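You operate a simulated robot arm through the tools that you are given. There is no shell and no other tool. Be economical: measure what you need, move in short steps, check, and stop when the job is done.

You are at the controls of a simulated robot arm. One attempt, no reset.

Task
Lift out the spoilt white basket, wipe its juice, push the yellow basket there, then press the day button once.
Fine: the spoilt basket beside the crates, the sponge back. Set down upright: what you pick out. What is to be rubbed or washed off counts as gone when no trace of it is left.
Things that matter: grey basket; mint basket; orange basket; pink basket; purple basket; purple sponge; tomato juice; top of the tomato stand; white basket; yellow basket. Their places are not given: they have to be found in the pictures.

The check looks at the end state, three seconds after you hand in, the way a careful person would. Anything else that was tipped, shoved, dropped, spilled or broken makes it a failure.

Robot
A 7-joint arm with a two-finger parallel gripper, fixed in place. Base frame: the origin is at the foot of the arm, x ahead of it, y to its left, z up; the work surface is at about z = 86.3. Lengths are in cm, angles in rad, forces in N, time in s.
With the tool pointing down near the work surface it reaches from about 34 to 76 cm from the base axis. Its first joint turns from -2.007 to 2.007 rad. Payload 3.91 kg.
Tool frame: the origin (TCP) lies between the finger pads and is the grasp point; the fingertips stand 3 cm ahead of it; z points along the fingers, y is the line along which they close. Largest opening 11 cm; finger width 2, thickness 1; the body of the gripper, 4.8 by 11.2 cm, starts 5.5 cm behind the TCP.
Orientation is that of the tool frame in the base frame, as a unit quaternion [w, x, y, z]. With the fingers straight down and closing along the base's y, the tool's x points along the base's -x, its y along +y and its z along -z.

Tools
- The arm moves only by the tool send_rows. Its argument "steps" is a list that holds one entry, the list of rows, each a list of 7 numbers: the turn, a rotation vector about the tool's x, y, z in rad, then the shift along the tool's x, y, z in mm, then the gripper command, from -1 (shut) to 1 (fully open), values between in proportion. In form: [[[ax, ay, az, x, y, z, fingers], ...]]. A call has 1 to 10 rows; each row shifts and turns the commanded pose from where the row before left it, along the tool's axes as they then stand. Rows are played at 5 a second. More than 5 cm and 0.15 rad between two rows, or a gripper value outside its range, and nothing of the call is played. A pose out of reach is approached as far as the arm can. The call stops where the force on the tool passes 70 N (or 10 N more than at its start, if that is more) or the arm is blocked; 0.2 s more then pass. Each finger travels about 10.8 cm/s and halts on what it meets, pressing with about 41 N; the grip force reading is that of the motor and also rises with nothing between the fingers. The clock runs only during rows and for 0.2 s after the last one: add rows that do not move to give the fingers time. The reply holds the time, the measured pose of the TCP, the force on the tool along the base axes, the opening and the grip force, in the units named above and with some noise, with the torque about the TCP (base axes, N m) and any sound that the robot's microphone picked up.
- Cameras (640 x 400 px; columns grow to the right, rows downward): "scene" is fixed at [21.88, 65.04, 141.63]; the picture's right is [-1.00, 0.02, 0.00], its down [0.02, 0.89, -0.46] and it looks along [-0.01, -0.46, -0.89] (base axes); focal length 214 px, centre (320, 200). "wrist" rides on the gripper at [7.2, 1.7, -10.3] in the tool frame; the picture's right is [-0.23, 0.97, 0.00], its down [-0.76, -0.18, -0.62] and it looks along [-0.61, -0.14, 0.78] (tool axes); focal length 222 px, centre (320, 200).
- grab_frame(camera): a new picture of that camera. It takes no simulated time.
- lift_body(by): slides the trunk up (or, below 0, down) by that many cm; the arm rides with it, the base frame stays. It gives what a move gives, with no picture.
- measure_at(camera, pixels): there is no depth. For up to 12 entries [column, row, z] of the newest picture of that camera ("zoom" is the newest enlarged one), the place [x, y] in the base frame at which the ray of that pixel passes the height z, good to about 0.2 cm. It takes no simulated time.
- inspect(camera, box): a new picture of the part [left, top, right, bottom] of that camera's present view, enlarged. It takes no simulated time.
- close_job(): hands the job in; it is judged then, once.

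Keep the steps short. Do not move on a guess: measure, check each grasp and each placing, and mend mistakes. In all there are 80 turns and 46 pictures (those below and enlarged ones count). Leave the gripper open and the arm clear of the work at the hand-in unless told otherwise, and finish with a single line.

The tools are called by a JSON object that holds its "name" and its "arguments". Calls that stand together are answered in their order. send_rows: Moves the arm, as the interface text tells. Its arguments: {"type":"object","properties":{"steps":{"type":"array","items":{"type":"array","items":{"type":"array","items":{"type":"number"}}}}},"required":["steps"]} The other tools are called the same way: lift_body (by) slides the trunk up or down; grab_frame (camera) takes a picture; measure_at (camera, pixels) gives the place at which the rays of pixels pass given heights; inspect (camera, box) takes an enlarged picture of a part of a camera's view; close_job () hands the job in.

At the start:

```text
time_s: 0.0
tool_pos: [24.22, 34.0, 117.77]
orientation: [0.0, 0.0, 1.0, 0.001]
force: [0.2, -0.1, 0.3]
wrist_torque: [-0.02, 0.02, 0.03]
gripper_width: 11.01
grip_force: 0.2
trunk travel left (down, up): [-80.0, 19.0]
```

scene: 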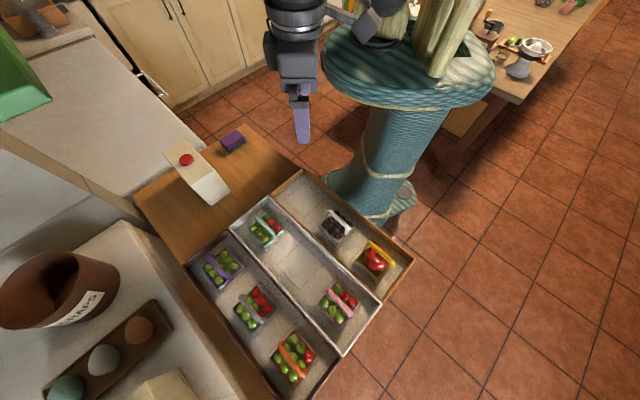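
wrist: 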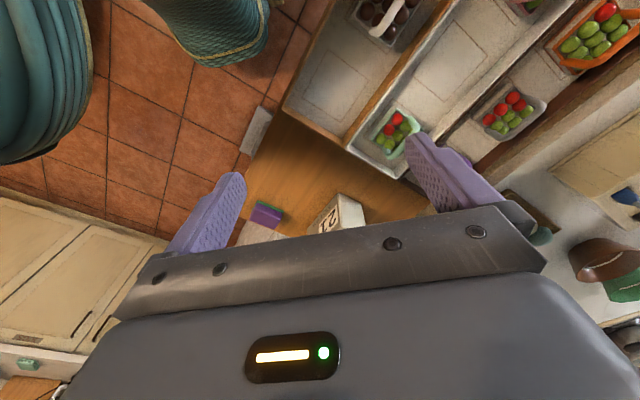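

The scene shows crates with baskets, a sponge at about (232,140) and a stand with a red button at (186,160). I'll enlarge these areas.

{"name": "inspect", "arguments": {"camera": "scene", "box": [280, 170, 420, 290]}}

{"name": "inspect", "arguments": {"camera": "scene", "box": [130, 110, 300, 216]}}

{"name": "inspect", "arguments": {"camera": "scene", "box": [180, 170, 420, 400]}}

```text
3.33 times, centred on (350, 230) of scene
```

zoom: 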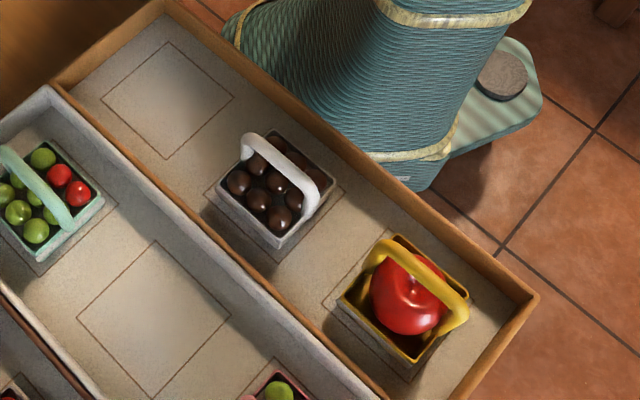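

```text
3.76 times, centred on (215, 163) of scene
```

zoom: 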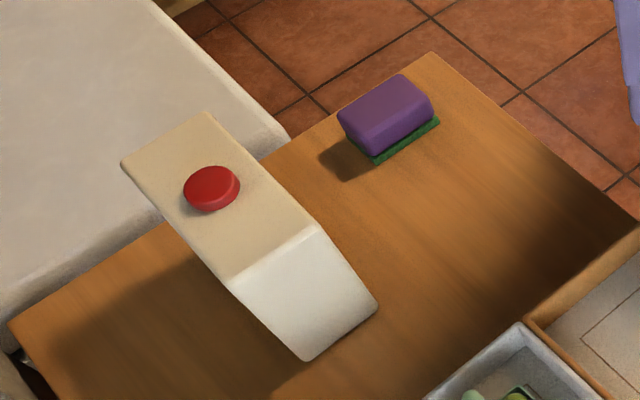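

```text
1.74 times, centred on (300, 285) of scene
```

zoom: 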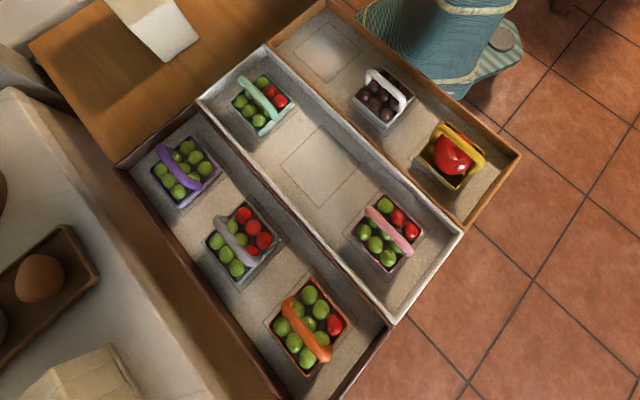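

I'll measure matching features in both full views to find heights: the sponge, the wooden crate corner (scene 301,170; wrist 284,104), the button block's corners and the white basket.

{"name": "grab_frame", "arguments": {"camera": "scene"}}

{"name": "measure_at", "arguments": {"camera": "scene", "pixels": [[233, 141, 86.3], [233, 141, 90], [300, 170, 86.3], [300, 170, 92], [300, 170, 96], [414, 261, 86.3], [414, 261, 92], [231, 225, 86.3], [231, 225, 92], [186, 160, 92], [186, 160, 98], [187, 262, 90]]}}

{"name": "measure_at", "arguments": {"camera": "wrist", "pixels": [[266, 214, 86.3], [266, 214, 90], [282, 104, 86.3], [282, 104, 92], [282, 104, 96], [345, 140, 86.3], [345, 140, 92], [345, 140, 96], [385, 20, 90], [385, 20, 94], [396, 128, 90], [396, 128, 94]]}}

```text
40 pictures are left
```

scene: 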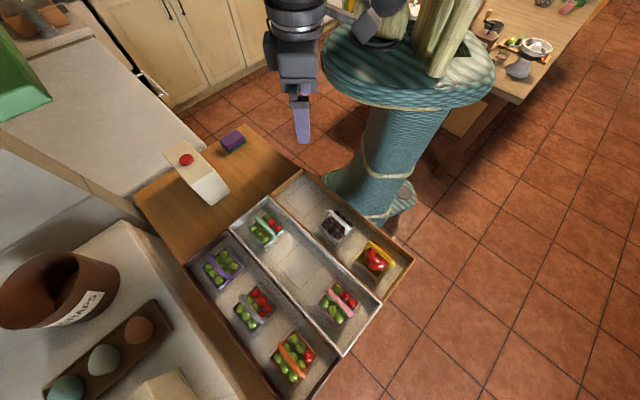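

```text
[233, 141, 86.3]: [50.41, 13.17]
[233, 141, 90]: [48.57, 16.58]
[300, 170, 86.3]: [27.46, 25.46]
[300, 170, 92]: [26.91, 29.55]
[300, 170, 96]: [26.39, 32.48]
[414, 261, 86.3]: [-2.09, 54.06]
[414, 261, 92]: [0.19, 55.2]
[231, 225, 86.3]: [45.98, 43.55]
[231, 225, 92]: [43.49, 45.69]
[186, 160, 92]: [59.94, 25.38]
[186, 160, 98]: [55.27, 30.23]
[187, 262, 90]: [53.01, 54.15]
```

```text
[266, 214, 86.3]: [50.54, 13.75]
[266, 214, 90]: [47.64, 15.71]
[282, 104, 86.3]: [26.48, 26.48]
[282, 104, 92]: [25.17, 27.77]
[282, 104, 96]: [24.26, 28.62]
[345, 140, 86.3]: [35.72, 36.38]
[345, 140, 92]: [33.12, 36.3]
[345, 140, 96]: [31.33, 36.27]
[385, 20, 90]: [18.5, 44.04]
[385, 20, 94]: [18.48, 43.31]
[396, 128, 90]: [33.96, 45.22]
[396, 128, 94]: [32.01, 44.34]
```

Crates run at 45° with rims around z≈88–90, and the white basket is at about (18,44). I'll move above it at height, turn the tool 45° so the fingers close across the handle, and look.

{"name": "send_rows", "arguments": {"steps": [[[0, 0, 0, 20, 33, 0, 1], [0, 0, 0, 20, 33, 0, 1], [0, 0, 0, 20, 33, 0, 1], [0, 0, 0.1309, 0, 0, 0, 1], [0, 0, 0.1309, 0, 0, 0, 1], [0, 0, 0.1309, 0, 0, 0, 1], [0, 0, 0.1309, 0, 0, 0, 1], [0, 0, 0.1309, 0, 0, 0, 1], [0, 0, 0.1309, 0, 0, 0, 1], [0, 0, 0, 0, 0, 0, 1]]]}}

{"name": "grab_frame", "arguments": {"camera": "wrist"}}

{"name": "inspect", "arguments": {"camera": "scene", "box": [280, 170, 420, 290]}}

```text
time_s: 2.2
tool_pos: [18.18, 43.9, 117.67]
orientation: [0.001, 0.384, 0.924, 0.001]
force: [-0.7, 0.3, -0.1]
wrist_torque: [0.01, -0.03, -0.01]
gripper_width: 11.01
grip_force: 0.1
trunk travel left (down, up): [-80.0, 19.0]
```

```text
39 pictures are left
```

wrist: 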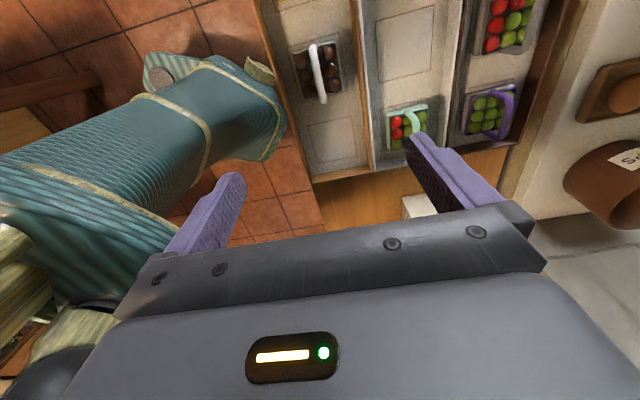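

```text
3.33 times, centred on (350, 230) of scene
```

zoom: 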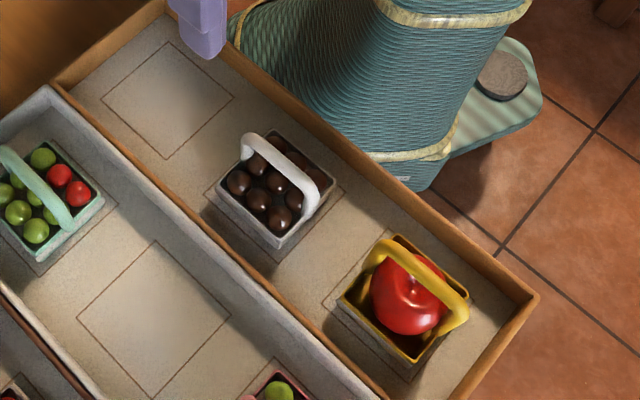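

I'll triangulate the white handle: wrist (317,72) against zoom (283,163), plus the crate floor and rim.

{"name": "measure_at", "arguments": {"camera": "zoom", "pixels": [[280, 158, 88], [280, 158, 92], [280, 158, 96], [247, 140, 92], [312, 195, 92], [104, 97, 84], [104, 97, 88], [233, 97, 84], [233, 97, 88], [55, 88, 88], [55, 88, 92], [535, 298, 88]]}}

{"name": "measure_at", "arguments": {"camera": "wrist", "pixels": [[317, 72, 88], [317, 72, 92], [317, 72, 96], [312, 46, 92], [323, 102, 92], [368, 164, 84], [368, 164, 88], [316, 167, 84], [316, 167, 88], [372, 168, 88], [372, 168, 92], [306, 124, 86]]}}

{"name": "inspect", "arguments": {"camera": "wrist", "box": [250, 0, 450, 200]}}

```text
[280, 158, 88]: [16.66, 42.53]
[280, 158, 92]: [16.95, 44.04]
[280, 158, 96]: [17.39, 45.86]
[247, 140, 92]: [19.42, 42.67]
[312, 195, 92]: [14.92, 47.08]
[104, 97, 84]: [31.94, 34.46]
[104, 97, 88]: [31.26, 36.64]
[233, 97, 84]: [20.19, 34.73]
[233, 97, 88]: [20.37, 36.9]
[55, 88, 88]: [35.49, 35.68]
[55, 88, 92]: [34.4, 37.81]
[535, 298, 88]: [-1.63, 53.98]
```

```text
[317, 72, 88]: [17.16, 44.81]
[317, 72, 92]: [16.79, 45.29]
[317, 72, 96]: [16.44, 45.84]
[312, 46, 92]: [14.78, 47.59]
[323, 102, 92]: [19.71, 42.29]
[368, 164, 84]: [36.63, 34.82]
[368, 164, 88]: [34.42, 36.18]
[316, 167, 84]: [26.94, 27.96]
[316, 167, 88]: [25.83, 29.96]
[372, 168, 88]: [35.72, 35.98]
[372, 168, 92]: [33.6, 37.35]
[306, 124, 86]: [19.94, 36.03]
```

```text
2.00 times, centred on (350, 100) of wrist
```

zoom: 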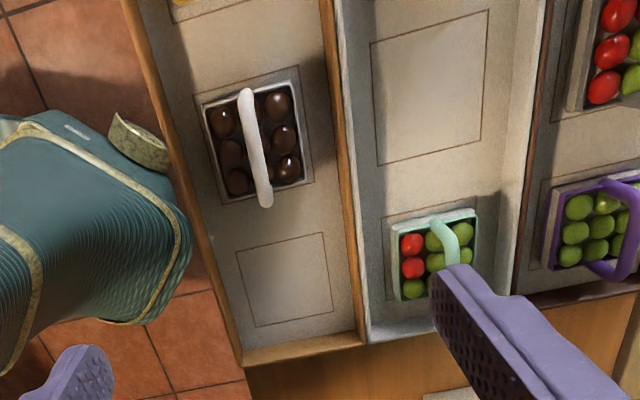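

Handle apex is near (17,45.2), z≈94; crate floor ≈86.3, rim ≈88.5. I'll centre over it, descend partway with fingers part-open, and look.

{"name": "send_rows", "arguments": {"steps": [[[0, 0, 0, 17, 1, 0, 0.1], [0, 0, 0, 0, 0, 45, 0.1], [0, 0, 0, 0, 0, 45, 0.1], [0, 0, 0, 0, 0, 45, 0.1], [0, 0, 0, 0, 0, 0, 0.1]]]}}

{"name": "grab_frame", "arguments": {"camera": "wrist"}}

{"name": "inspect", "arguments": {"camera": "scene", "box": [280, 170, 420, 290]}}

```text
time_s: 3.4
tool_pos: [17.06, 45.13, 104.24]
orientation: [0.0, 0.383, 0.924, 0.0]
force: [-0.2, -0.5, 0.0]
wrist_torque: [0.03, 0.04, -0.01]
gripper_width: 6.03
grip_force: 0.2
trunk travel left (down, up): [-80.0, 19.0]
```

```text
36 pictures are left
```

wrist: 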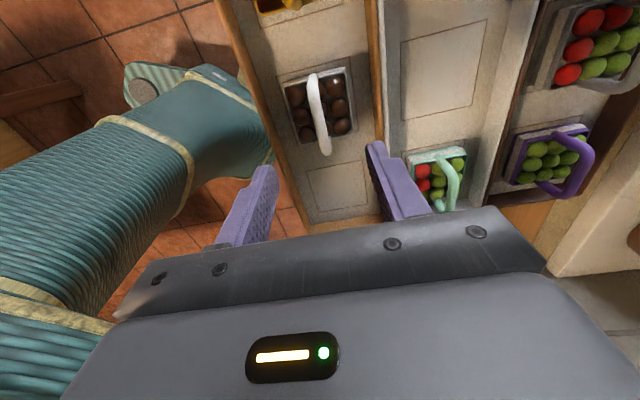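

```text
3.33 times, centred on (350, 230) of scene
```

zoom: 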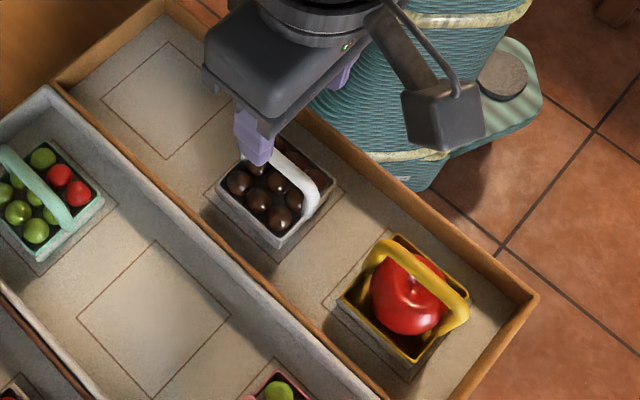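

{"name": "measure_at", "arguments": {"camera": "wrist", "pixels": [[313, 76, 90], [313, 76, 93], [325, 152, 90], [325, 152, 93], [319, 112, 93], [319, 112, 95], [284, 84, 89], [352, 66, 89], [304, 143, 89], [446, 158, 93], [437, 208, 92], [264, 10, 92]]}}

{"name": "measure_at", "arguments": {"camera": "zoom", "pixels": [[316, 200, 90], [316, 200, 93], [278, 252, 89], [216, 185, 89], [337, 180, 89], [380, 242, 92], [465, 315, 92], [380, 242, 95], [465, 315, 95], [418, 362, 89], [338, 298, 89], [470, 295, 89]]}}

```text
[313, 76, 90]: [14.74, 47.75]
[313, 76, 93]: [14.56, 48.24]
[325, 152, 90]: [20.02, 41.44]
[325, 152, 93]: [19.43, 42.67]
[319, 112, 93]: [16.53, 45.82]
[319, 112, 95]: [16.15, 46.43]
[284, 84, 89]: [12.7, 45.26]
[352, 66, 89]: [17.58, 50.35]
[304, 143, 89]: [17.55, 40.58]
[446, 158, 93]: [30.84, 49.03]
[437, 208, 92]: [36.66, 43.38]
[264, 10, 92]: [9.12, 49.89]
```

```text
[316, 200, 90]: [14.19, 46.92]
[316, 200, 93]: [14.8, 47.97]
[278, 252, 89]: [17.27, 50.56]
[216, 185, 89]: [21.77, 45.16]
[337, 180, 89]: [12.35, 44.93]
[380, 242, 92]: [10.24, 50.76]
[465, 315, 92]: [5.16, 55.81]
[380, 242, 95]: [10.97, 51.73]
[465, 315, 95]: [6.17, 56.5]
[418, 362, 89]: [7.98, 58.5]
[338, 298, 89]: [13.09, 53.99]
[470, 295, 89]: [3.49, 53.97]
```

The handle spans (14.8,48)–(19.5,42.5), top z≈93; basket centre (17.2,45.3). I'll lower the TCP to about 93.3 and close.

{"name": "send_rows", "arguments": {"steps": [[[0, 0, 0, 0, 1, 45, 0.1], [0, 0, 0, 0, 0, 45, 0.1], [0, 0, 0, 0, 0, 17, 0.1], [0, 0, 0, 0, 0, 0, 0.1], [0, 0, 0, 0, 0, 0, -1], [0, 0, 0, 0, 0, 0, -1], [0, 0, 0, 0, 0, 0, -1]]]}}

{"name": "inspect", "arguments": {"camera": "scene", "box": [280, 170, 420, 290]}}

```text
time_s: 5.0
tool_pos: [17.1, 45.12, 93.53]
orientation: [-0.001, 0.382, 0.924, 0.001]
force: [-0.6, 0.6, -1.2]
wrist_torque: [0.01, -0.01, 0.0]
gripper_width: 0.99
grip_force: 41.3
trunk travel left (down, up): [-80.0, 19.0]
```

```text
3.33 times, centred on (350, 230) of scene
```

zoom: 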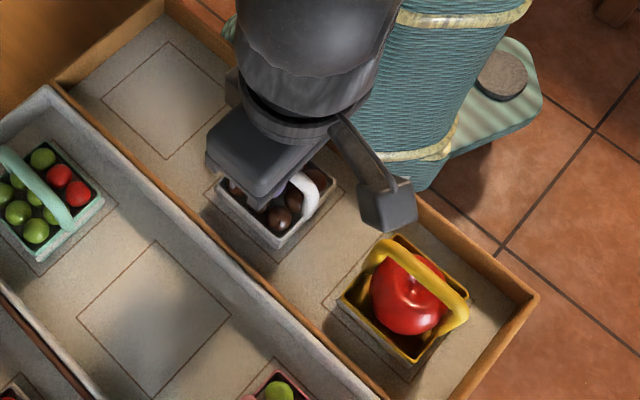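

Grip closed on 1 cm of handle. Lift straight up about 12 cm.

{"name": "send_rows", "arguments": {"steps": [[[0, 0, 0, 0, 0, -15, -1], [0, 0, 0, 0, 0, -25, -1], [0, 0, 0, 0, 0, -30, -1], [0, 0, 0, 0, 0, -30, -1], [0, 0, 0, 0, 0, -20, -1], [0, 0, 0, 0, 0, 0, -1]]]}}

{"name": "grab_frame", "arguments": {"camera": "scene"}}

{"name": "measure_at", "arguments": {"camera": "scene", "pixels": [[250, 125, 86.3], [300, 170, 86.3], [245, 185, 86.3], [260, 175, 86.3], [265, 165, 86.3], [260, 155, 86.3], [228, 190, 86.3], [206, 204, 86.3], [135, 198, 86.3], [224, 155, 86.3], [245, 144, 86.3], [187, 262, 86.3]]}}

```text
time_s: 6.4
tool_pos: [16.92, 45.1, 105.55]
orientation: [0.0, 0.382, 0.924, 0.0]
force: [0.3, 0.5, -1.0]
wrist_torque: [-0.02, 0.02, 0.02]
gripper_width: 1.0
grip_force: 41.3
trunk travel left (down, up): [-80.0, 19.0]
```

```text
33 pictures are left
```

scene: 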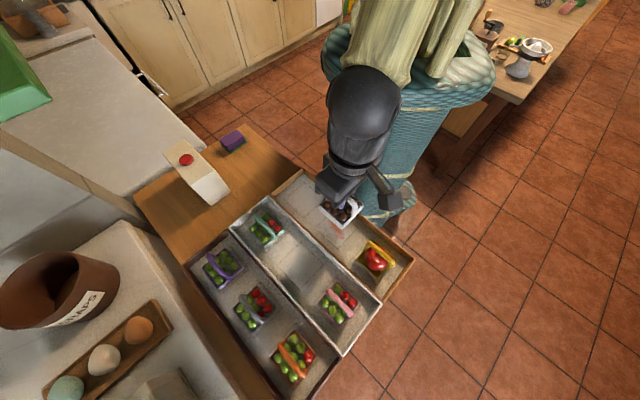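

```text
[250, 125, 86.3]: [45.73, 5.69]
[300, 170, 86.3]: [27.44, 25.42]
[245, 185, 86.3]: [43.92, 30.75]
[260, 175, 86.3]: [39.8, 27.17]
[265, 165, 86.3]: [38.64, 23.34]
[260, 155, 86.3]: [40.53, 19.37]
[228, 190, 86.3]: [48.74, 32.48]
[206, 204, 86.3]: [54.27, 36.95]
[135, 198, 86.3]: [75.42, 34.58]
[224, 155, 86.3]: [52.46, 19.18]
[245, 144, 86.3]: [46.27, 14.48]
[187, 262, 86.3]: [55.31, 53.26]
```

The basket is lifted upright. The board has free space at (38,26), clear of sponge (49,15) and stand (48.7,32.5). Carry it there at height.

{"name": "send_rows", "arguments": {"steps": [[[0, 0, 0, -34, 2, 0, -1], [0, 0, 0, -42, 2, 0, -1], [0, 0, 0, -42, 2, 0, -1], [0, 0, 0, -42, 2, 0, -1], [0, 0, 0, -42, 2, 0, -1], [0, 0, 0, -42, 2, 0, -1], [0, 0, 0, -40, 2, 0, -1], [0, 0, 0, 0, 0, 0, -1]]]}}

{"name": "grab_frame", "arguments": {"camera": "scene"}}

{"name": "inspect", "arguments": {"camera": "scene", "box": [280, 170, 420, 290]}}

```text
time_s: 8.2
tool_pos: [38.21, 26.33, 105.32]
orientation: [0.0, 0.383, 0.924, -0.001]
force: [0.3, 0.1, -0.8]
wrist_torque: [-0.01, -0.01, 0.0]
gripper_width: 0.96
grip_force: 40.6
trunk travel left (down, up): [-80.0, 19.0]
```

```text
32 pictures are left
```

scene: 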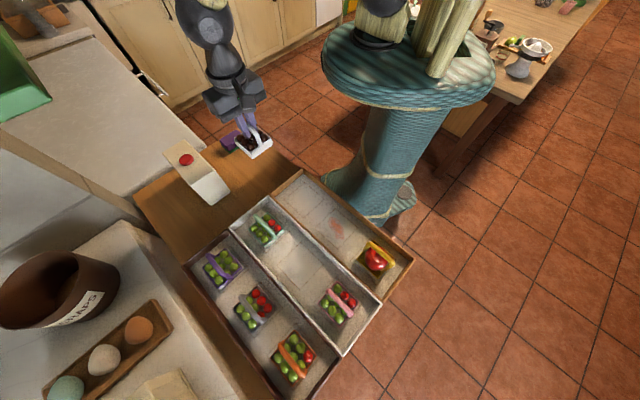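

```text
3.33 times, centred on (350, 230) of scene
```

zoom: 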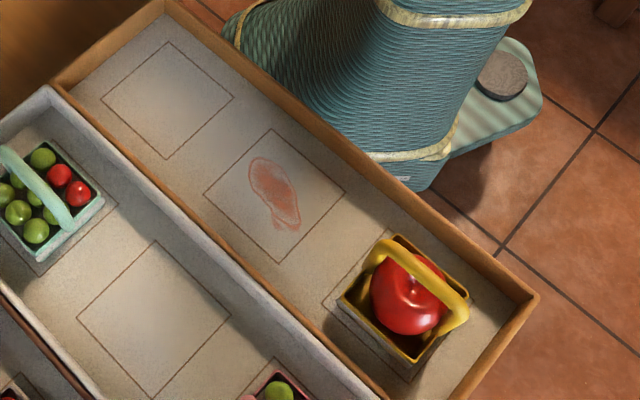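

The juice stain is at zoom (274,192). Now lower the basket onto the board, slowly at the end.

{"name": "send_rows", "arguments": {"steps": [[[0, 0, 0, 0, 0, 40, -1], [0, 0, 0, 0, 0, 40, -1], [0, 0, 0, 0, 0, 28, -1], [0, 0, 0, 0, 0, 4, -1], [0, 0, 0, 0, 0, 3, -1], [0, 0, 0, 0, 0, 0, -1]]]}}

{"name": "inspect", "arguments": {"camera": "scene", "box": [180, 110, 320, 210]}}

```text
time_s: 9.6
tool_pos: [38.11, 26.22, 93.91]
orientation: [0.0, 0.383, 0.924, 0.0]
force: [1.0, -0.8, -0.2]
wrist_torque: [0.01, 0.02, 0.0]
gripper_width: 0.98
grip_force: 41.3
trunk travel left (down, up): [-80.0, 19.0]
```

```text
4.00 times, centred on (250, 160) of scene
```

zoom: 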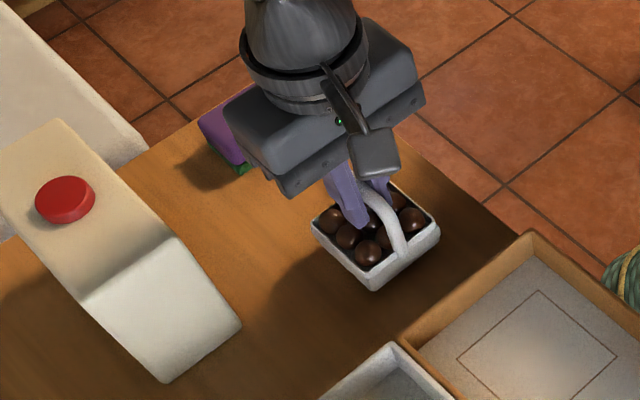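

Not yet touching (force ≈ −0.2…−1). Continue down in 1.5 mm rows.

{"name": "send_rows", "arguments": {"steps": [[[0, 0, 0, 0, 0, 2, -1], [0, 0, 0, 0, 0, 1.5, -1], [0, 0, 0, 0, 0, 1, -1], [0, 0, 0, 0, 0, 0, -1]]]}}

```text
time_s: 10.6
tool_pos: [38.1, 26.22, 93.46]
orientation: [0.0, 0.383, 0.924, 0.0]
force: [-0.3, 0.1, -1.3]
wrist_torque: [0.01, 0.0, -0.02]
gripper_width: 0.97
grip_force: 40.7
trunk travel left (down, up): [-80.0, 19.0]
```

{"name": "send_rows", "arguments": {"steps": [[[0, 0, 0, 0, 0, 1.5, -1], [0, 0, 0, 0, 0, 1, -1], [0, 0, 0, 0, 0, 0, -1]]]}}

```text
time_s: 11.4
tool_pos: [38.18, 26.16, 93.32]
orientation: [0.0, 0.382, 0.924, 0.0]
force: [-0.4, -0.1, -0.9]
wrist_torque: [-0.01, 0.0, 0.01]
gripper_width: 0.97
grip_force: 41.0
trunk travel left (down, up): [-80.0, 19.0]
```

{"name": "send_rows", "arguments": {"steps": [[[0, 0, 0, 0, 0, 1.5, -1], [0, 0, 0, 0, 0, 0, -1], [0, 0, 0, 0, 0, 0, -1]]]}}

{"name": "send_rows", "arguments": {"steps": [[[0, 0, 0, 0, 0, 1.5, -1], [0, 0, 0, 0, 0, 0, -1], [0, 0, 0, 0, 0, 0, -1]]]}}

{"name": "inspect", "arguments": {"camera": "scene", "box": [180, 110, 320, 210]}}

```text
time_s: 12.2
tool_pos: [38.16, 26.21, 93.09]
orientation: [0.0, 0.383, 0.924, 0.0]
force: [0.3, 1.0, -0.9]
wrist_torque: [0.02, 0.03, -0.03]
gripper_width: 0.97
grip_force: 40.8
trunk travel left (down, up): [-80.0, 19.0]
```

```text
time_s: 13.0
tool_pos: [38.28, 26.14, 92.96]
orientation: [0.0, 0.383, 0.924, 0.0]
force: [-1.0, 1.2, -1.4]
wrist_torque: [0.02, 0.02, -0.03]
gripper_width: 0.96
grip_force: 40.9
trunk travel left (down, up): [-80.0, 19.0]
```

```text
4.00 times, centred on (250, 160) of scene
```

zoom: 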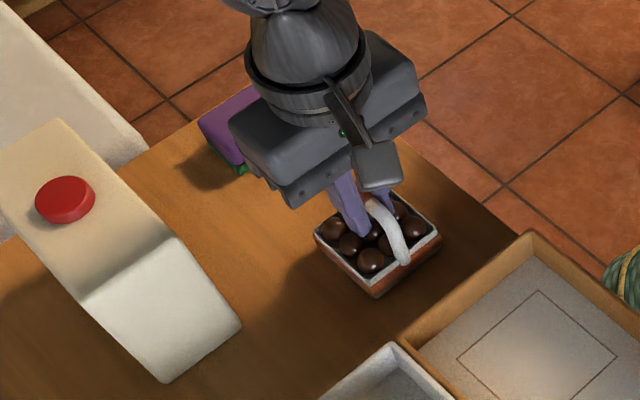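

The basket's side now looks brownish; I'll take a closer look.

{"name": "inspect", "arguments": {"camera": "scene", "box": [250, 150, 300, 190]}}

{"name": "inspect", "arguments": {"camera": "wrist", "box": [250, 60, 400, 200]}}

```text
10.00 times, centred on (275, 170) of scene
```

zoom: 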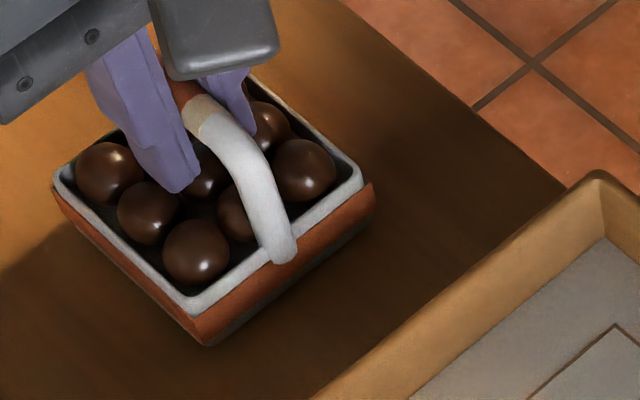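

```text
2.86 times, centred on (325, 130) of wrist
```

zoom: 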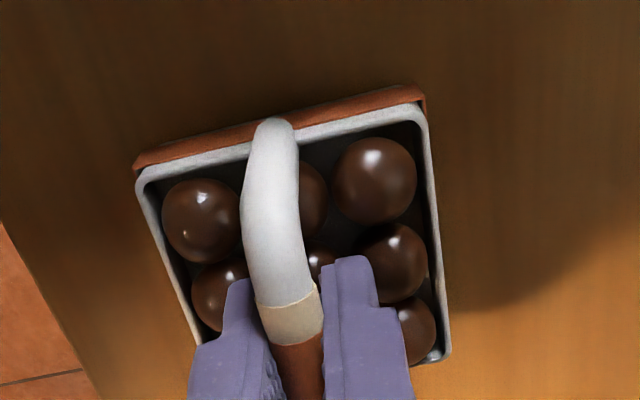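

That looks like a lighting/texture quirk; the basket is upright and intact. Still no contact force, so continue down in small steps.

{"name": "send_rows", "arguments": {"steps": [[[0, 0, 0, 0, 0, 1.5, -1], [0, 0, 0, 0, 0, 1.5, -1], [0, 0, 0, 0, 0, 0, -1], [0, 0, 0, 0, 0, 0, -1]]]}}

```text
time_s: 14.0
tool_pos: [38.29, 26.19, 92.74]
orientation: [0.001, 0.382, 0.924, 0.001]
force: [0.9, 0.5, 15.9]
wrist_torque: [0.02, 0.0, -0.03]
gripper_width: 0.97
grip_force: 41.1
trunk travel left (down, up): [-80.0, 19.0]
```

Contact (15.9 N). Back off 1 mm, open a little, and rise straight up.

{"name": "send_rows", "arguments": {"steps": [[[0, 0, 0, 0, 0, -1.3, -1], [0, 0, 0, 0, 0, 0, -0.5], [0, 0, 0, 0, 0, 0, -0.5], [0, 0, 0, 0, 0, 0, -0.5], [0, 0, 0, 0, 0, -20, -0.5], [0, 0, 0, 0, 0, -40, -0.5], [0, 0, 0, 0, 0, -50, -0.5], [0, 0, 0, 0, 0, -50, 0.5], [0, 0, 0, 0, 0, 0, 0.5]]]}}

{"name": "inspect", "arguments": {"camera": "scene", "box": [180, 110, 320, 210]}}

{"name": "grab_frame", "arguments": {"camera": "wrist"}}

```text
time_s: 16.0
tool_pos: [38.38, 26.18, 108.72]
orientation: [0.0, 0.382, 0.924, -0.001]
force: [-0.5, -0.3, -0.2]
wrist_torque: [0.02, 0.01, 0.01]
gripper_width: 8.24
grip_force: 0.0
trunk travel left (down, up): [-80.0, 19.0]
```

```text
4.00 times, centred on (250, 160) of scene
```

zoom: 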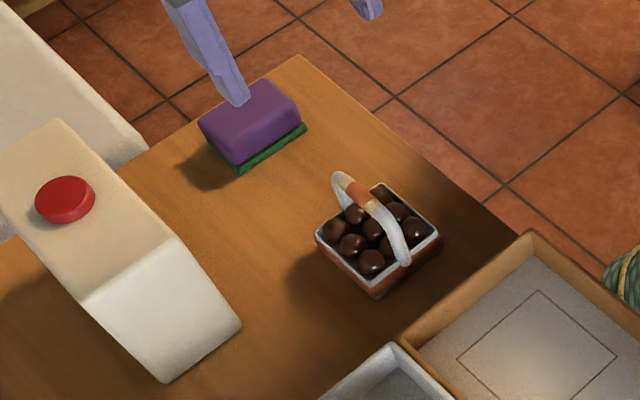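

```text
25 pictures are left
```

wrist: 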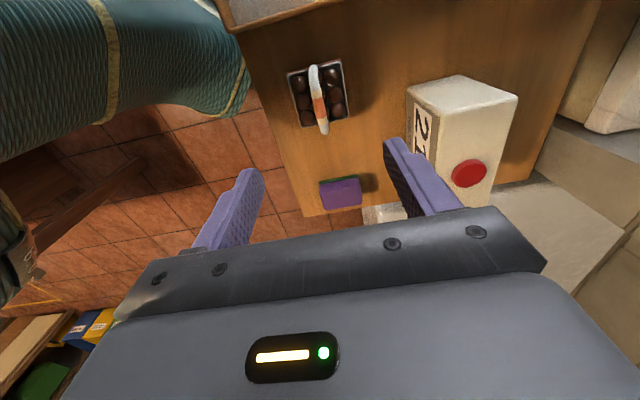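

Basket stands upright on the board. Now measure the sponge in both views: zoom corners of top and base.

{"name": "measure_at", "arguments": {"camera": "zoom", "pixels": [[240, 172, 86.3], [306, 126, 86.3], [199, 124, 89.5], [262, 80, 89.5], [300, 103, 89.5], [235, 163, 89.5], [199, 124, 88], [262, 80, 88], [300, 103, 88], [65, 195, 98], [335, 185, 92], [318, 240, 89]]}}

{"name": "measure_at", "arguments": {"camera": "wrist", "pixels": [[319, 180, 86.3], [361, 175, 86.3], [319, 184, 89.5], [360, 180, 89.5], [322, 208, 89.5], [363, 205, 89.5], [322, 208, 87], [363, 205, 87], [469, 172, 98], [469, 172, 95], [410, 88, 96], [456, 75, 96]]}}

```text
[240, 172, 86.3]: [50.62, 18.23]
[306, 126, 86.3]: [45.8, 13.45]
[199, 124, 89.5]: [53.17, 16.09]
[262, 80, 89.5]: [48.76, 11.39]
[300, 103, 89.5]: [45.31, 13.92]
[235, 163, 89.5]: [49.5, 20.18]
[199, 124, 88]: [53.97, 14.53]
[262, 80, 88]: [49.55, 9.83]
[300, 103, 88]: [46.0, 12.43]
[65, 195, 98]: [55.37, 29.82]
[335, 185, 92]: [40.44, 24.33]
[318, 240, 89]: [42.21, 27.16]
```

```text
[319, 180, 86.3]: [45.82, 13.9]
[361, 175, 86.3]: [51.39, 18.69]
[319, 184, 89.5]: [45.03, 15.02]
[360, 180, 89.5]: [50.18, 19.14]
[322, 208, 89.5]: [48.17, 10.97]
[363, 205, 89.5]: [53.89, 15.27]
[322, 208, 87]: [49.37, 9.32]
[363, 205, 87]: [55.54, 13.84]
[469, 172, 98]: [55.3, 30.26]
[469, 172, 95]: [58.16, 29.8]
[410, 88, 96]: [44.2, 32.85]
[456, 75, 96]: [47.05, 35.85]
```

Sponge: centre ≈(49.5,14.8), about 7 cm along (1,1), 4.4 cm along (1,−1), top z≈89.3. I'll grip it across its short side, so turn the tool −90° first.

{"name": "send_rows", "arguments": {"steps": [[[0, 0, -0.148, 0, 0, 0, 0.5], [0, 0, -0.148, 0, 0, 0, 0.5], [0, 0, -0.148, 0, 0, 0, 0.5], [0, 0, -0.148, 0, 0, 0, 0.5], [0, 0, -0.148, 0, 0, 0, 0.5], [0, 0, -0.148, 0, 0, 0, 0.5], [0, 0, -0.148, 0, 0, 0, 0.5], [0, 0, -0.148, 0, 0, 0, 0.5], [0, 0, -0.148, 0, 0, 0, 0.5], [0, 0, -0.148, 0, 0, 0, 0.5]]]}}

{"name": "send_rows", "arguments": {"steps": [[[0, 0, -0.0908, 0, 0, 0, 0.5], [0, 0, 0, 0, -40, 0, 0.5], [0, 0, 0, 0, -40, 0, 0.5], [0, 0, 0, 0, -40, 0, 0.5], [0, 0, 0, 2, -39, 0, 0.5], [0, 0, 0, 0, 0, 40, 0.5], [0, 0, 0, 0, 0, 0, 0.5]]]}}

{"name": "grab_frame", "arguments": {"camera": "wrist"}}

{"name": "inspect", "arguments": {"camera": "scene", "box": [180, 110, 320, 210]}}

```text
time_s: 18.2
tool_pos: [38.3, 26.13, 108.73]
orientation: [-0.001, -0.341, 0.94, 0.0]
force: [1.3, -0.7, 0.7]
wrist_torque: [0.02, 0.01, -0.02]
gripper_width: 8.27
grip_force: 0.0
trunk travel left (down, up): [-80.0, 19.0]
```

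```text
time_s: 19.8
tool_pos: [49.14, 14.74, 104.75]
orientation: [0.0, -0.382, 0.924, 0.0]
force: [0.2, 0.0, 0.4]
wrist_torque: [0.02, -0.01, 0.01]
gripper_width: 8.25
grip_force: 0.1
trunk travel left (down, up): [-80.0, 19.0]
```

```text
24 pictures are left
```

wrist: 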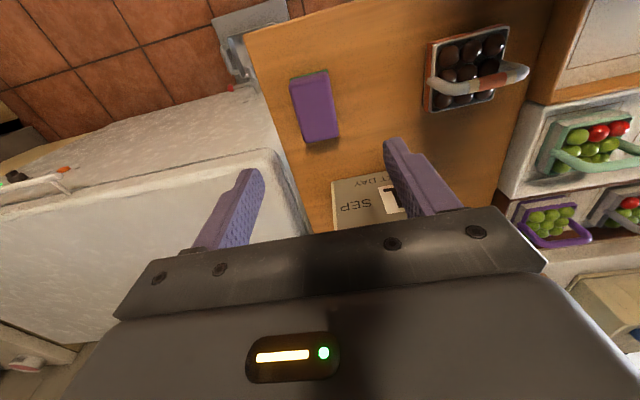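

```text
4.00 times, centred on (250, 160) of scene
```

zoom: 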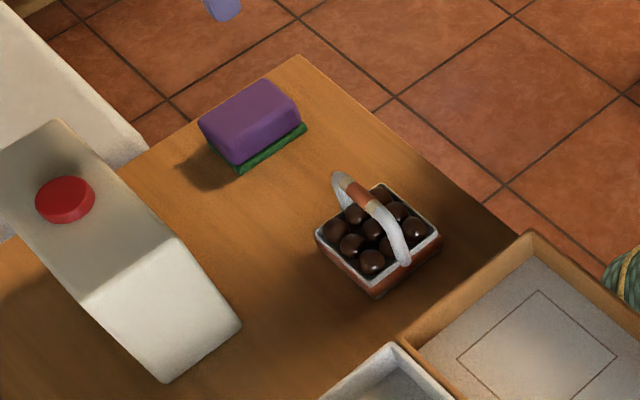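

{"name": "measure_at", "arguments": {"camera": "wrist", "pixels": [[292, 83, 89.2], [326, 71, 89.2], [339, 138, 89.2], [306, 143, 89.2], [500, 30, 89], [333, 180, 97]]}}

```text
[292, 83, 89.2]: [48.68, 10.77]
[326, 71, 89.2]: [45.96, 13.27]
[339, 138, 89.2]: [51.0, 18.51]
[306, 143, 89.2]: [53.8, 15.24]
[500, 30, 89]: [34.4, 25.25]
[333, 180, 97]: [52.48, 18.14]
```

Centre (49.9,14.45). Align, descend to TCP z≈90.9 (tips 87.9), and close.

{"name": "send_rows", "arguments": {"steps": [[[0, 0, 0, -3, -7, 0, 0.2], [0, 0, 0, 0, 0, 45, 0.2], [0, 0, 0, 0, 0, 45, 0.2], [0, 0, 0, 0, 0, 40, 0.2], [0, 0, 0, 0, 0, 9, 0.2], [0, 0, 0, 0, 0, 0, 0.2], [0, 0, 0, 0, 0, 0, -1], [0, 0, 0, 0, 0, 0, -1], [0, 0, 0, 0, 0, 0, -1]]]}}

```text
time_s: 21.8
tool_pos: [49.92, 14.47, 90.97]
orientation: [0.0, -0.382, 0.924, 0.0]
force: [-0.4, 0.6, 0.2]
wrist_torque: [0.01, 0.01, 0.02]
gripper_width: 4.34
grip_force: 41.4
trunk travel left (down, up): [-80.0, 19.0]
```

Gripped (4.34 cm). Lift, and measure the stain and the slot outline at floor height 87.

{"name": "send_rows", "arguments": {"steps": [[[0, 0, 0, 0, 0, -20, -1], [0, 0, 0, 0, 0, -45, -1], [0, 0, 0, 0, 0, -45, -1], [0, 0, 0, 0, 0, -40, -1], [0, 0, 0, 0, 0, 0, -1]]]}}

{"name": "measure_at", "arguments": {"camera": "scene", "pixels": [[330, 218, 87], [344, 230, 87], [339, 239, 87], [335, 225, 87], [315.2, 227.9, 87], [336.5, 208.4, 87], [357.5, 227, 87], [338, 248.6, 87]]}}

{"name": "inspect", "arguments": {"camera": "scene", "box": [300, 190, 420, 265]}}

```text
time_s: 23.0
tool_pos: [49.84, 14.58, 105.76]
orientation: [0.0, -0.383, 0.924, 0.0]
force: [-0.2, -0.2, -1.2]
wrist_torque: [0.0, 0.03, 0.01]
gripper_width: 4.34
grip_force: 41.5
trunk travel left (down, up): [-80.0, 19.0]
```

```text
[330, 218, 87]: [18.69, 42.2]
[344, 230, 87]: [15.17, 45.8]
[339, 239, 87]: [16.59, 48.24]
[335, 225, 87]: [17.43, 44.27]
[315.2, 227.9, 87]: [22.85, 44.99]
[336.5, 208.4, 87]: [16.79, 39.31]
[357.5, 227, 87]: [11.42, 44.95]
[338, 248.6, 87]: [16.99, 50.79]
```

```text
5.33 times, centred on (360, 228) of scene
```

zoom: 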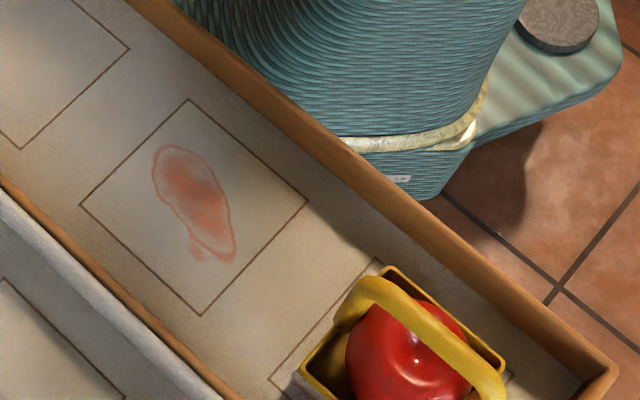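

{"name": "measure_at", "arguments": {"camera": "zoom", "pixels": [[152, 160, 87], [185, 145, 87], [236, 240, 87], [220, 264, 87], [188, 250, 87], [105, 270, 87], [105, 270, 89], [310, 170, 87], [300, 130, 89], [345, 310, 88], [310, 345, 89], [600, 375, 89]]}}

```text
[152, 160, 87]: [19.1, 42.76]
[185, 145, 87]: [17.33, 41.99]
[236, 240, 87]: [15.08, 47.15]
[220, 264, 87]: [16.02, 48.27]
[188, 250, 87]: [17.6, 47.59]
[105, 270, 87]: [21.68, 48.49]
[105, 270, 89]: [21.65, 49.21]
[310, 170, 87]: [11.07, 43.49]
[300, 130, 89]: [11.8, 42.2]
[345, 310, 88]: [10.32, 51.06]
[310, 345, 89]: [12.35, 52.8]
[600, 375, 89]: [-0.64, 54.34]
```

Crate interior ≈11 cm wide; stain is within u 41.9–46.1, v 16.7–22.9 (diagonal coordinates). Carry the sponge at height to its near end, (19.1,43.1).

{"name": "send_rows", "arguments": {"steps": [[[0, 0, 0, 1.5, 38, 0, -1], [0, 0, 0, 1.5, 43, 0, -1], [0, 0, 0, 1.5, 43, 0, -1], [0, 0, 0, 1.5, 43, 0, -1], [0, 0, 0, 1.5, 43, 0, -1], [0, 0, 0, 1.5, 43, 0, -1], [0, 0, 0, 1.5, 43, 0, -1], [0, 0, 0, 1.5, 43, 0, -1], [0, 0, 0, 1.5, 43, 0, -1], [0, 0, 0, 1.5, 37, 0, -1]]]}}

{"name": "send_rows", "arguments": {"steps": [[[0, 0, 0, 0, 0, 45, -1], [0, 0, 0, 0, 0, 45, -1], [0, 0, 0, 0, 0, 35, -1], [0, 0, 0, 0, 0, 0, -1]]]}}

{"name": "inspect", "arguments": {"camera": "scene", "box": [300, 190, 420, 265]}}

```text
time_s: 25.2
tool_pos: [19.24, 43.13, 105.85]
orientation: [0.001, -0.382, 0.924, 0.0]
force: [0.0, 0.1, -0.5]
wrist_torque: [-0.04, -0.02, -0.01]
gripper_width: 4.33
grip_force: 41.5
trunk travel left (down, up): [-80.0, 19.0]
```

```text
time_s: 26.2
tool_pos: [19.25, 43.02, 93.29]
orientation: [-0.001, -0.382, 0.924, 0.0]
force: [-0.3, 0.3, -0.8]
wrist_torque: [-0.01, -0.02, 0.04]
gripper_width: 4.33
grip_force: 40.8
trunk travel left (down, up): [-80.0, 19.0]
```

```text
5.33 times, centred on (360, 228) of scene
```

zoom: 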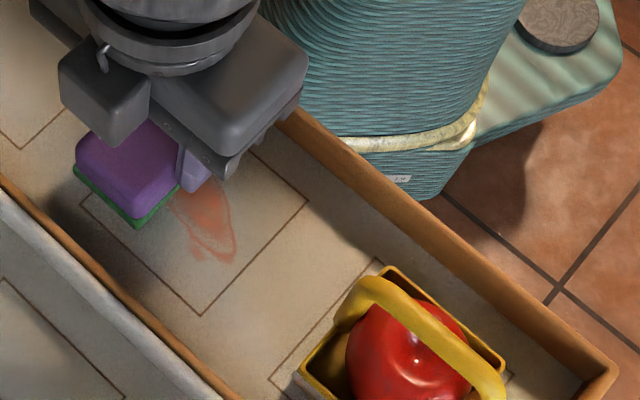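

Clear of the walls. Lower until it presses on the floor.

{"name": "send_rows", "arguments": {"steps": [[[0, 0, 0, 0, 0, 8, -1], [0, 0, 0, 0, 0, 3, -1], [0, 0, 0, 0, 0, 2, -1], [0, 0, 0, 0, 0, 0, -1]]]}}

```text
time_s: 27.2
tool_pos: [19.29, 43.15, 91.98]
orientation: [0.0, -0.383, 0.924, 0.0]
force: [-0.1, -0.2, -0.3]
wrist_torque: [-0.02, 0.02, 0.02]
gripper_width: 4.34
grip_force: 41.2
trunk travel left (down, up): [-80.0, 19.0]
```

{"name": "send_rows", "arguments": {"steps": [[[0, 0, 0, 0, 0, 2, -1], [0, 0, 0, 0, 0, 1.5, -1], [0, 0, 0, 0, 0, 0, -1]]]}}

```text
time_s: 28.0
tool_pos: [19.35, 43.07, 91.8]
orientation: [0.001, -0.382, 0.924, 0.001]
force: [-0.7, 0.0, -0.9]
wrist_torque: [0.0, 0.02, -0.01]
gripper_width: 4.28
grip_force: 40.6
trunk travel left (down, up): [-80.0, 19.0]
```

{"name": "send_rows", "arguments": {"steps": [[[0, 0, 0, 0, 0, 1.5, -1], [0, 0, 0, 0, 0, 0, -1]]]}}

{"name": "send_rows", "arguments": {"steps": [[[0, 0, 0, 0, 0, 1.0, -1], [0, 0, 0, 0, 0, 0, -1]]]}}

```text
time_s: 28.6
tool_pos: [19.24, 43.1, 91.59]
orientation: [0.0, -0.383, 0.924, 0.001]
force: [0.2, 0.1, -0.7]
wrist_torque: [0.04, 0.02, -0.01]
gripper_width: 4.32
grip_force: 41.3
trunk travel left (down, up): [-80.0, 19.0]
```

```text
time_s: 29.2
tool_pos: [19.37, 43.08, 91.55]
orientation: [0.0, -0.383, 0.924, 0.001]
force: [0.2, 0.4, 4.4]
wrist_torque: [-0.04, 0.06, 0.02]
gripper_width: 4.33
grip_force: 40.6
trunk travel left (down, up): [-80.0, 19.0]
```

Contact at 4.4 N. Press slightly more and sweep 6.3 cm along the stain and back.

{"name": "send_rows", "arguments": {"steps": [[[0, 0, 0, 0, 0, 0.6, -1], [0, 0, 0, 0, 16, 0, -1], [0, 0, 0, 0, 16, 0, -1], [0, 0, 0, 0, 16, 0, -1], [0, 0, 0, 0, 15, 0, -1], [0, 0, 0, 0, -16, 0, -1], [0, 0, 0, 0, -16, 0, -1], [0, 0, 0, 0, -16, 0, -1], [0, 0, 0, 0, -20, 0, -1]]]}}

{"name": "inspect", "arguments": {"camera": "scene", "box": [300, 190, 420, 265]}}

```text
time_s: 31.2
tool_pos: [19.54, 42.75, 91.48]
orientation: [0.001, -0.382, 0.924, 0.002]
force: [-12.5, 9.1, 22.7]
wrist_torque: [0.55, 0.49, 0.07]
gripper_width: 4.34
grip_force: 40.7
trunk travel left (down, up): [-80.0, 19.0]
```

```text
5.33 times, centred on (360, 228) of scene
```

zoom: 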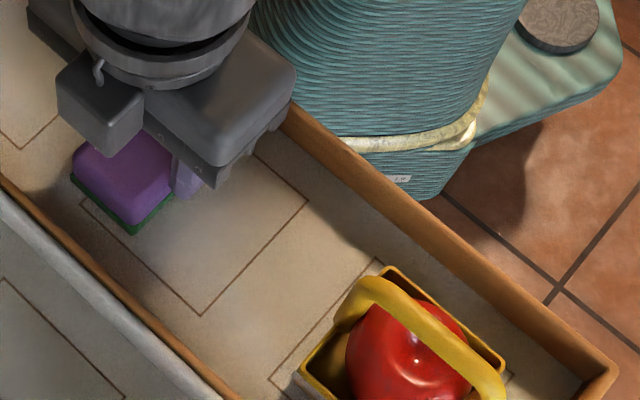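

The stain seems gone. One more pass, slightly offset, then lift and check.

{"name": "send_rows", "arguments": {"steps": [[[0, 0, 0, 4, -4, 0, -1], [0, 0, 0, 0, 17, 0, -1], [0, 0, 0, 0, 17, 0, -1], [0, 0, 0, 0, 17, 0, -1], [0, 0, 0, 0, 17, 0, -1], [0, 0, 0, -8, 0, 0, -1], [0, 0, 0, 0, -17, 0, -1], [0, 0, 0, 0, -17, 0, -1], [0, 0, 0, 0, -17, 0, -1], [0, 0, 0, 4, -17, 0, -1]]]}}

{"name": "send_rows", "arguments": {"steps": [[[0, 0, 0, 0, 0, -15, -1], [0, 0, 0, 0, 0, -40, -1], [0, 0, 0, 0, 0, -45, -1], [0, 0, 0, 0, 0, -43, -1], [0, 0, 0, 0, -43, 0, -1], [0, 0, 0, 0, -43, 0, -1], [0, 0, 0, 0, -43, 0, -1], [0, 0, 0, 0, 0, 0, -1]]]}}

{"name": "inspect", "arguments": {"camera": "scene", "box": [300, 190, 420, 265]}}

```text
time_s: 33.4
tool_pos: [19.84, 42.45, 91.42]
orientation: [0.002, -0.383, 0.924, 0.001]
force: [-7.7, 12.8, 20.6]
wrist_torque: [0.63, 0.32, 0.0]
gripper_width: 4.34
grip_force: 41.0
trunk travel left (down, up): [-80.0, 19.0]
```

```text
time_s: 35.2
tool_pos: [29.09, 33.29, 105.68]
orientation: [0.001, -0.382, 0.924, -0.001]
force: [0.1, -0.4, -0.3]
wrist_torque: [0.0, 0.04, 0.02]
gripper_width: 4.34
grip_force: 40.8
trunk travel left (down, up): [-80.0, 19.0]
```

```text
5.33 times, centred on (360, 228) of scene
```

zoom: 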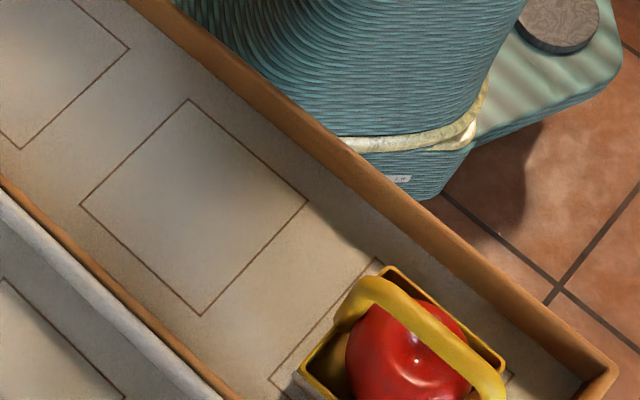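

The slot is clean. Take the sponge back to its original place (49.9,14.5).

{"name": "send_rows", "arguments": {"steps": [[[0, 0, 0, -2, -40, 0, -1], [0, 0, 0, -2, -41, 0, -1], [0, 0, 0, -2, -41, 0, -1], [0, 0, 0, -2, -41, 0, -1], [0, 0, 0, -2, -41, 0, -1], [0, 0, 0, -2, -40, 0, -1], [0, 0, 0, -2, -36, 0, -1], [0, 0, 0, 0, 0, 0, -1]]]}}

{"name": "send_rows", "arguments": {"steps": [[[0, 0, 0, 0, 0, 45, -1], [0, 0, 0, 0, 0, 45, -1], [0, 0, 0, 0, 0, 45, -1], [0, 0, 0, 0, 0, 8, -1], [0, 0, 0, 0, 0, 2, -1], [0, 0, 0, 0, 0, 0, -1]]]}}

```text
time_s: 37.0
tool_pos: [49.88, 14.39, 105.71]
orientation: [0.0, -0.382, 0.924, 0.0]
force: [-0.7, 0.1, -0.2]
wrist_torque: [-0.01, -0.02, 0.02]
gripper_width: 4.34
grip_force: 41.0
trunk travel left (down, up): [-80.0, 19.0]
```

```text
time_s: 38.4
tool_pos: [49.91, 14.49, 91.22]
orientation: [0.0, -0.382, 0.924, 0.0]
force: [-0.3, 0.5, -0.4]
wrist_torque: [-0.01, -0.02, -0.01]
gripper_width: 4.31
grip_force: 40.9
trunk travel left (down, up): [-80.0, 19.0]
```

{"name": "send_rows", "arguments": {"steps": [[[0, 0, 0, 0, 0, 1.5, -1], [0, 0, 0, 0, 0, 1, -1], [0, 0, 0, 0, 0, 0, -1]]]}}

```text
time_s: 39.2
tool_pos: [49.84, 14.53, 90.95]
orientation: [0.0, -0.383, 0.924, -0.001]
force: [-0.4, 0.9, -0.6]
wrist_torque: [0.0, -0.01, -0.02]
gripper_width: 4.34
grip_force: 41.3
trunk travel left (down, up): [-80.0, 19.0]
```

{"name": "send_rows", "arguments": {"steps": [[[0, 0, 0, 0, 0, 1, -1], [0, 0, 0, 0, 0, 0, -1]]]}}

{"name": "send_rows", "arguments": {"steps": [[[0, 0, 0, 0, 0, 1, -1], [0, 0, 0, 0, 0, 0, -1]]]}}

```text
time_s: 39.8
tool_pos: [49.74, 14.39, 90.8]
orientation: [0.0, -0.383, 0.924, 0.0]
force: [0.7, 0.3, 0.5]
wrist_torque: [0.0, -0.01, 0.03]
gripper_width: 4.3
grip_force: 41.2
trunk travel left (down, up): [-80.0, 19.0]
```

```text
time_s: 40.4
tool_pos: [49.86, 14.55, 90.85]
orientation: [0.0, -0.383, 0.924, 0.0]
force: [0.8, -0.3, 7.3]
wrist_torque: [0.06, -0.08, 0.03]
gripper_width: 4.32
grip_force: 40.9
trunk travel left (down, up): [-80.0, 19.0]
```

Sponge is on the board. Open and rise.

{"name": "send_rows", "arguments": {"steps": [[[0, 0, 0, 0, 0, -0.8, -1], [0, 0, 0, 0, 0, 0, 0.1], [0, 0, 0, 0, 0, 0, 0.1], [0, 0, 0, 0, 0, 0, 0.1], [0, 0, 0, 0, 0, -20, 0.1], [0, 0, 0, 0, 0, -45, 0.1], [0, 0, 0, 0, 0, -45, 0.1], [0, 0, 0, 0, 0, -45, 0.1], [0, 0, 0, 0, 43, 0, -1], [0, 0, 0, 0, 43, 0, -1]]]}}

{"name": "inspect", "arguments": {"camera": "scene", "box": [130, 110, 290, 210]}}

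{"name": "inspect", "arguments": {"camera": "scene", "box": [340, 215, 430, 290]}}

```text
time_s: 42.6
tool_pos: [43.72, 20.7, 106.31]
orientation: [0.0, -0.381, 0.924, 0.0]
force: [-0.1, -0.3, -0.4]
wrist_torque: [-0.02, 0.02, 0.02]
gripper_width: 0.0
grip_force: 37.5
trunk travel left (down, up): [-80.0, 19.0]
```

```text
4.00 times, centred on (210, 160) of scene
```

zoom: 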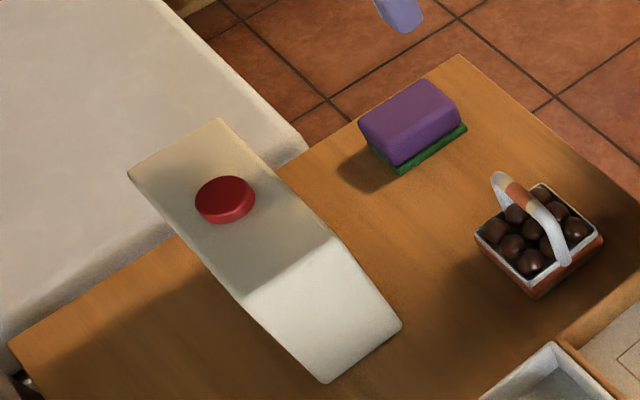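

```text
5.33 times, centred on (385, 252) of scene
```

zoom: 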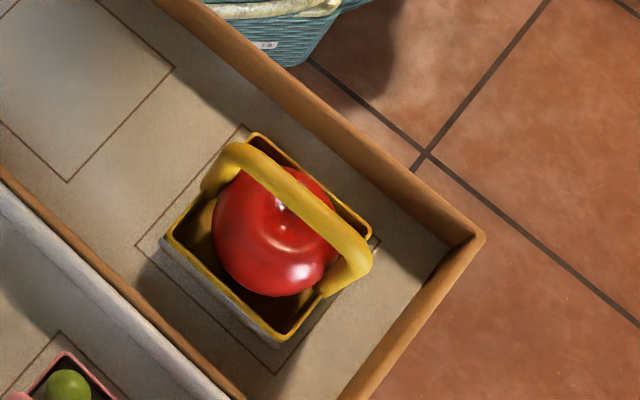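

Sponge is back in place. Now measure the yellow basket's rim, handle and end wall.

{"name": "measure_at", "arguments": {"camera": "zoom", "pixels": [[243, 125, 87], [137, 247, 87], [275, 373, 87], [380, 242, 87], [255, 135, 90], [370, 235, 90], [280, 338, 90], [168, 240, 90], [445, 245, 87], [340, 395, 87], [465, 237, 89], [320, 200, 94]]}}

```text
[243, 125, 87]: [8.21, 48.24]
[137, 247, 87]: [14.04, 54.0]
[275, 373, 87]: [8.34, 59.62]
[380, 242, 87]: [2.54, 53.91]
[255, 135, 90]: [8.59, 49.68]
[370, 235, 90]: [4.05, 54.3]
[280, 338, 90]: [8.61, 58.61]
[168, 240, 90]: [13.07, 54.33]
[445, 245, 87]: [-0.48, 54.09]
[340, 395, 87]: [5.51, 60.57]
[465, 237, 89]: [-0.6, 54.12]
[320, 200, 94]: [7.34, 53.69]
```

The gap between yellow basket (far edge v≈35.5) and end wall (v≈38.7) is ~3.2 cm; closed fingers (2 cm) fit. I'll fly over at height, turn back to the 45° pose so the body clears the handle, and look.

{"name": "send_rows", "arguments": {"steps": [[[0, 0, 0, 1.4, 38, 0, -1], [0, 0, 0, 1.4, 45, 0, -1], [0, 0, 0, 1.4, 45, 0, -1], [0, 0, 0, 1.4, 45, 0, -1], [0, 0, 0, 1.4, 45, 0, -1], [0, 0, 0, 1.4, 45, 0, -1], [0, 0, 0, 1.4, 45, 0, -1], [0, 0, 0, 1.4, 45, 0, -1], [0, 0, 0, 1.4, 45, 0, -1], [0, 0, 0, 1.4, 38, 0, -1]]]}}

{"name": "send_rows", "arguments": {"steps": [[[0, 0, 0.148, 0, 0, 0, -1], [0, 0, 0.148, 0, 0, 0, -1], [0, 0, 0.148, 0, 0, 0, -1], [0, 0, 0.148, 0, 0, 0, -1], [0, 0, 0.148, 0, 0, 0, -1], [0, 0, 0.148, 0, 0, 0, -1], [0, 0, 0.148, 0, 0, 0, -1], [0, 0, 0.148, 0, 0, 0, -1], [0, 0, 0.148, 0, 0, 0, -1], [0, 0, 0.148, 0, 0, 0, -1]]]}}

{"name": "send_rows", "arguments": {"steps": [[[0, 0, 0.0908, 0, 0, 0, -1], [0, 0, 0, 33, 0, 0, -1], [0, 0, 0, 33, 0, 0, -1], [0, 0, 0, 32, 0, 0, -1], [0, 0, 0, 0, 0, 0, -1]]]}}

{"name": "grab_frame", "arguments": {"camera": "wrist"}}

```text
time_s: 44.8
tool_pos: [11.93, 50.58, 106.33]
orientation: [0.0, -0.383, 0.924, 0.0]
force: [0.1, -0.1, -0.1]
wrist_torque: [-0.01, 0.01, -0.02]
gripper_width: 0.0
grip_force: 37.4
trunk travel left (down, up): [-80.0, 19.0]
```

```text
time_s: 47.0
tool_pos: [11.98, 50.29, 106.28]
orientation: [0.0, 0.342, 0.94, -0.001]
force: [-0.5, 0.5, -0.8]
wrist_torque: [-0.01, 0.01, 0.02]
gripper_width: 0.01
grip_force: 37.5
trunk travel left (down, up): [-80.0, 19.0]
```

```text
time_s: 48.2
tool_pos: [5.06, 57.32, 106.35]
orientation: [0.0, 0.383, 0.924, 0.0]
force: [0.5, 0.8, 0.3]
wrist_torque: [0.06, -0.02, 0.02]
gripper_width: 0.0
grip_force: 37.7
trunk travel left (down, up): [-80.0, 19.0]
```

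```text
16 pictures are left
```

wrist: 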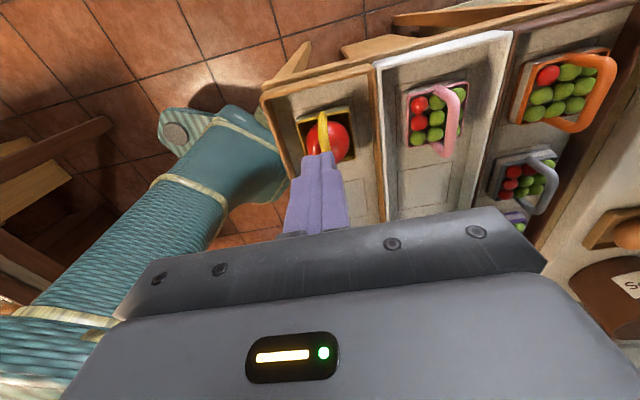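

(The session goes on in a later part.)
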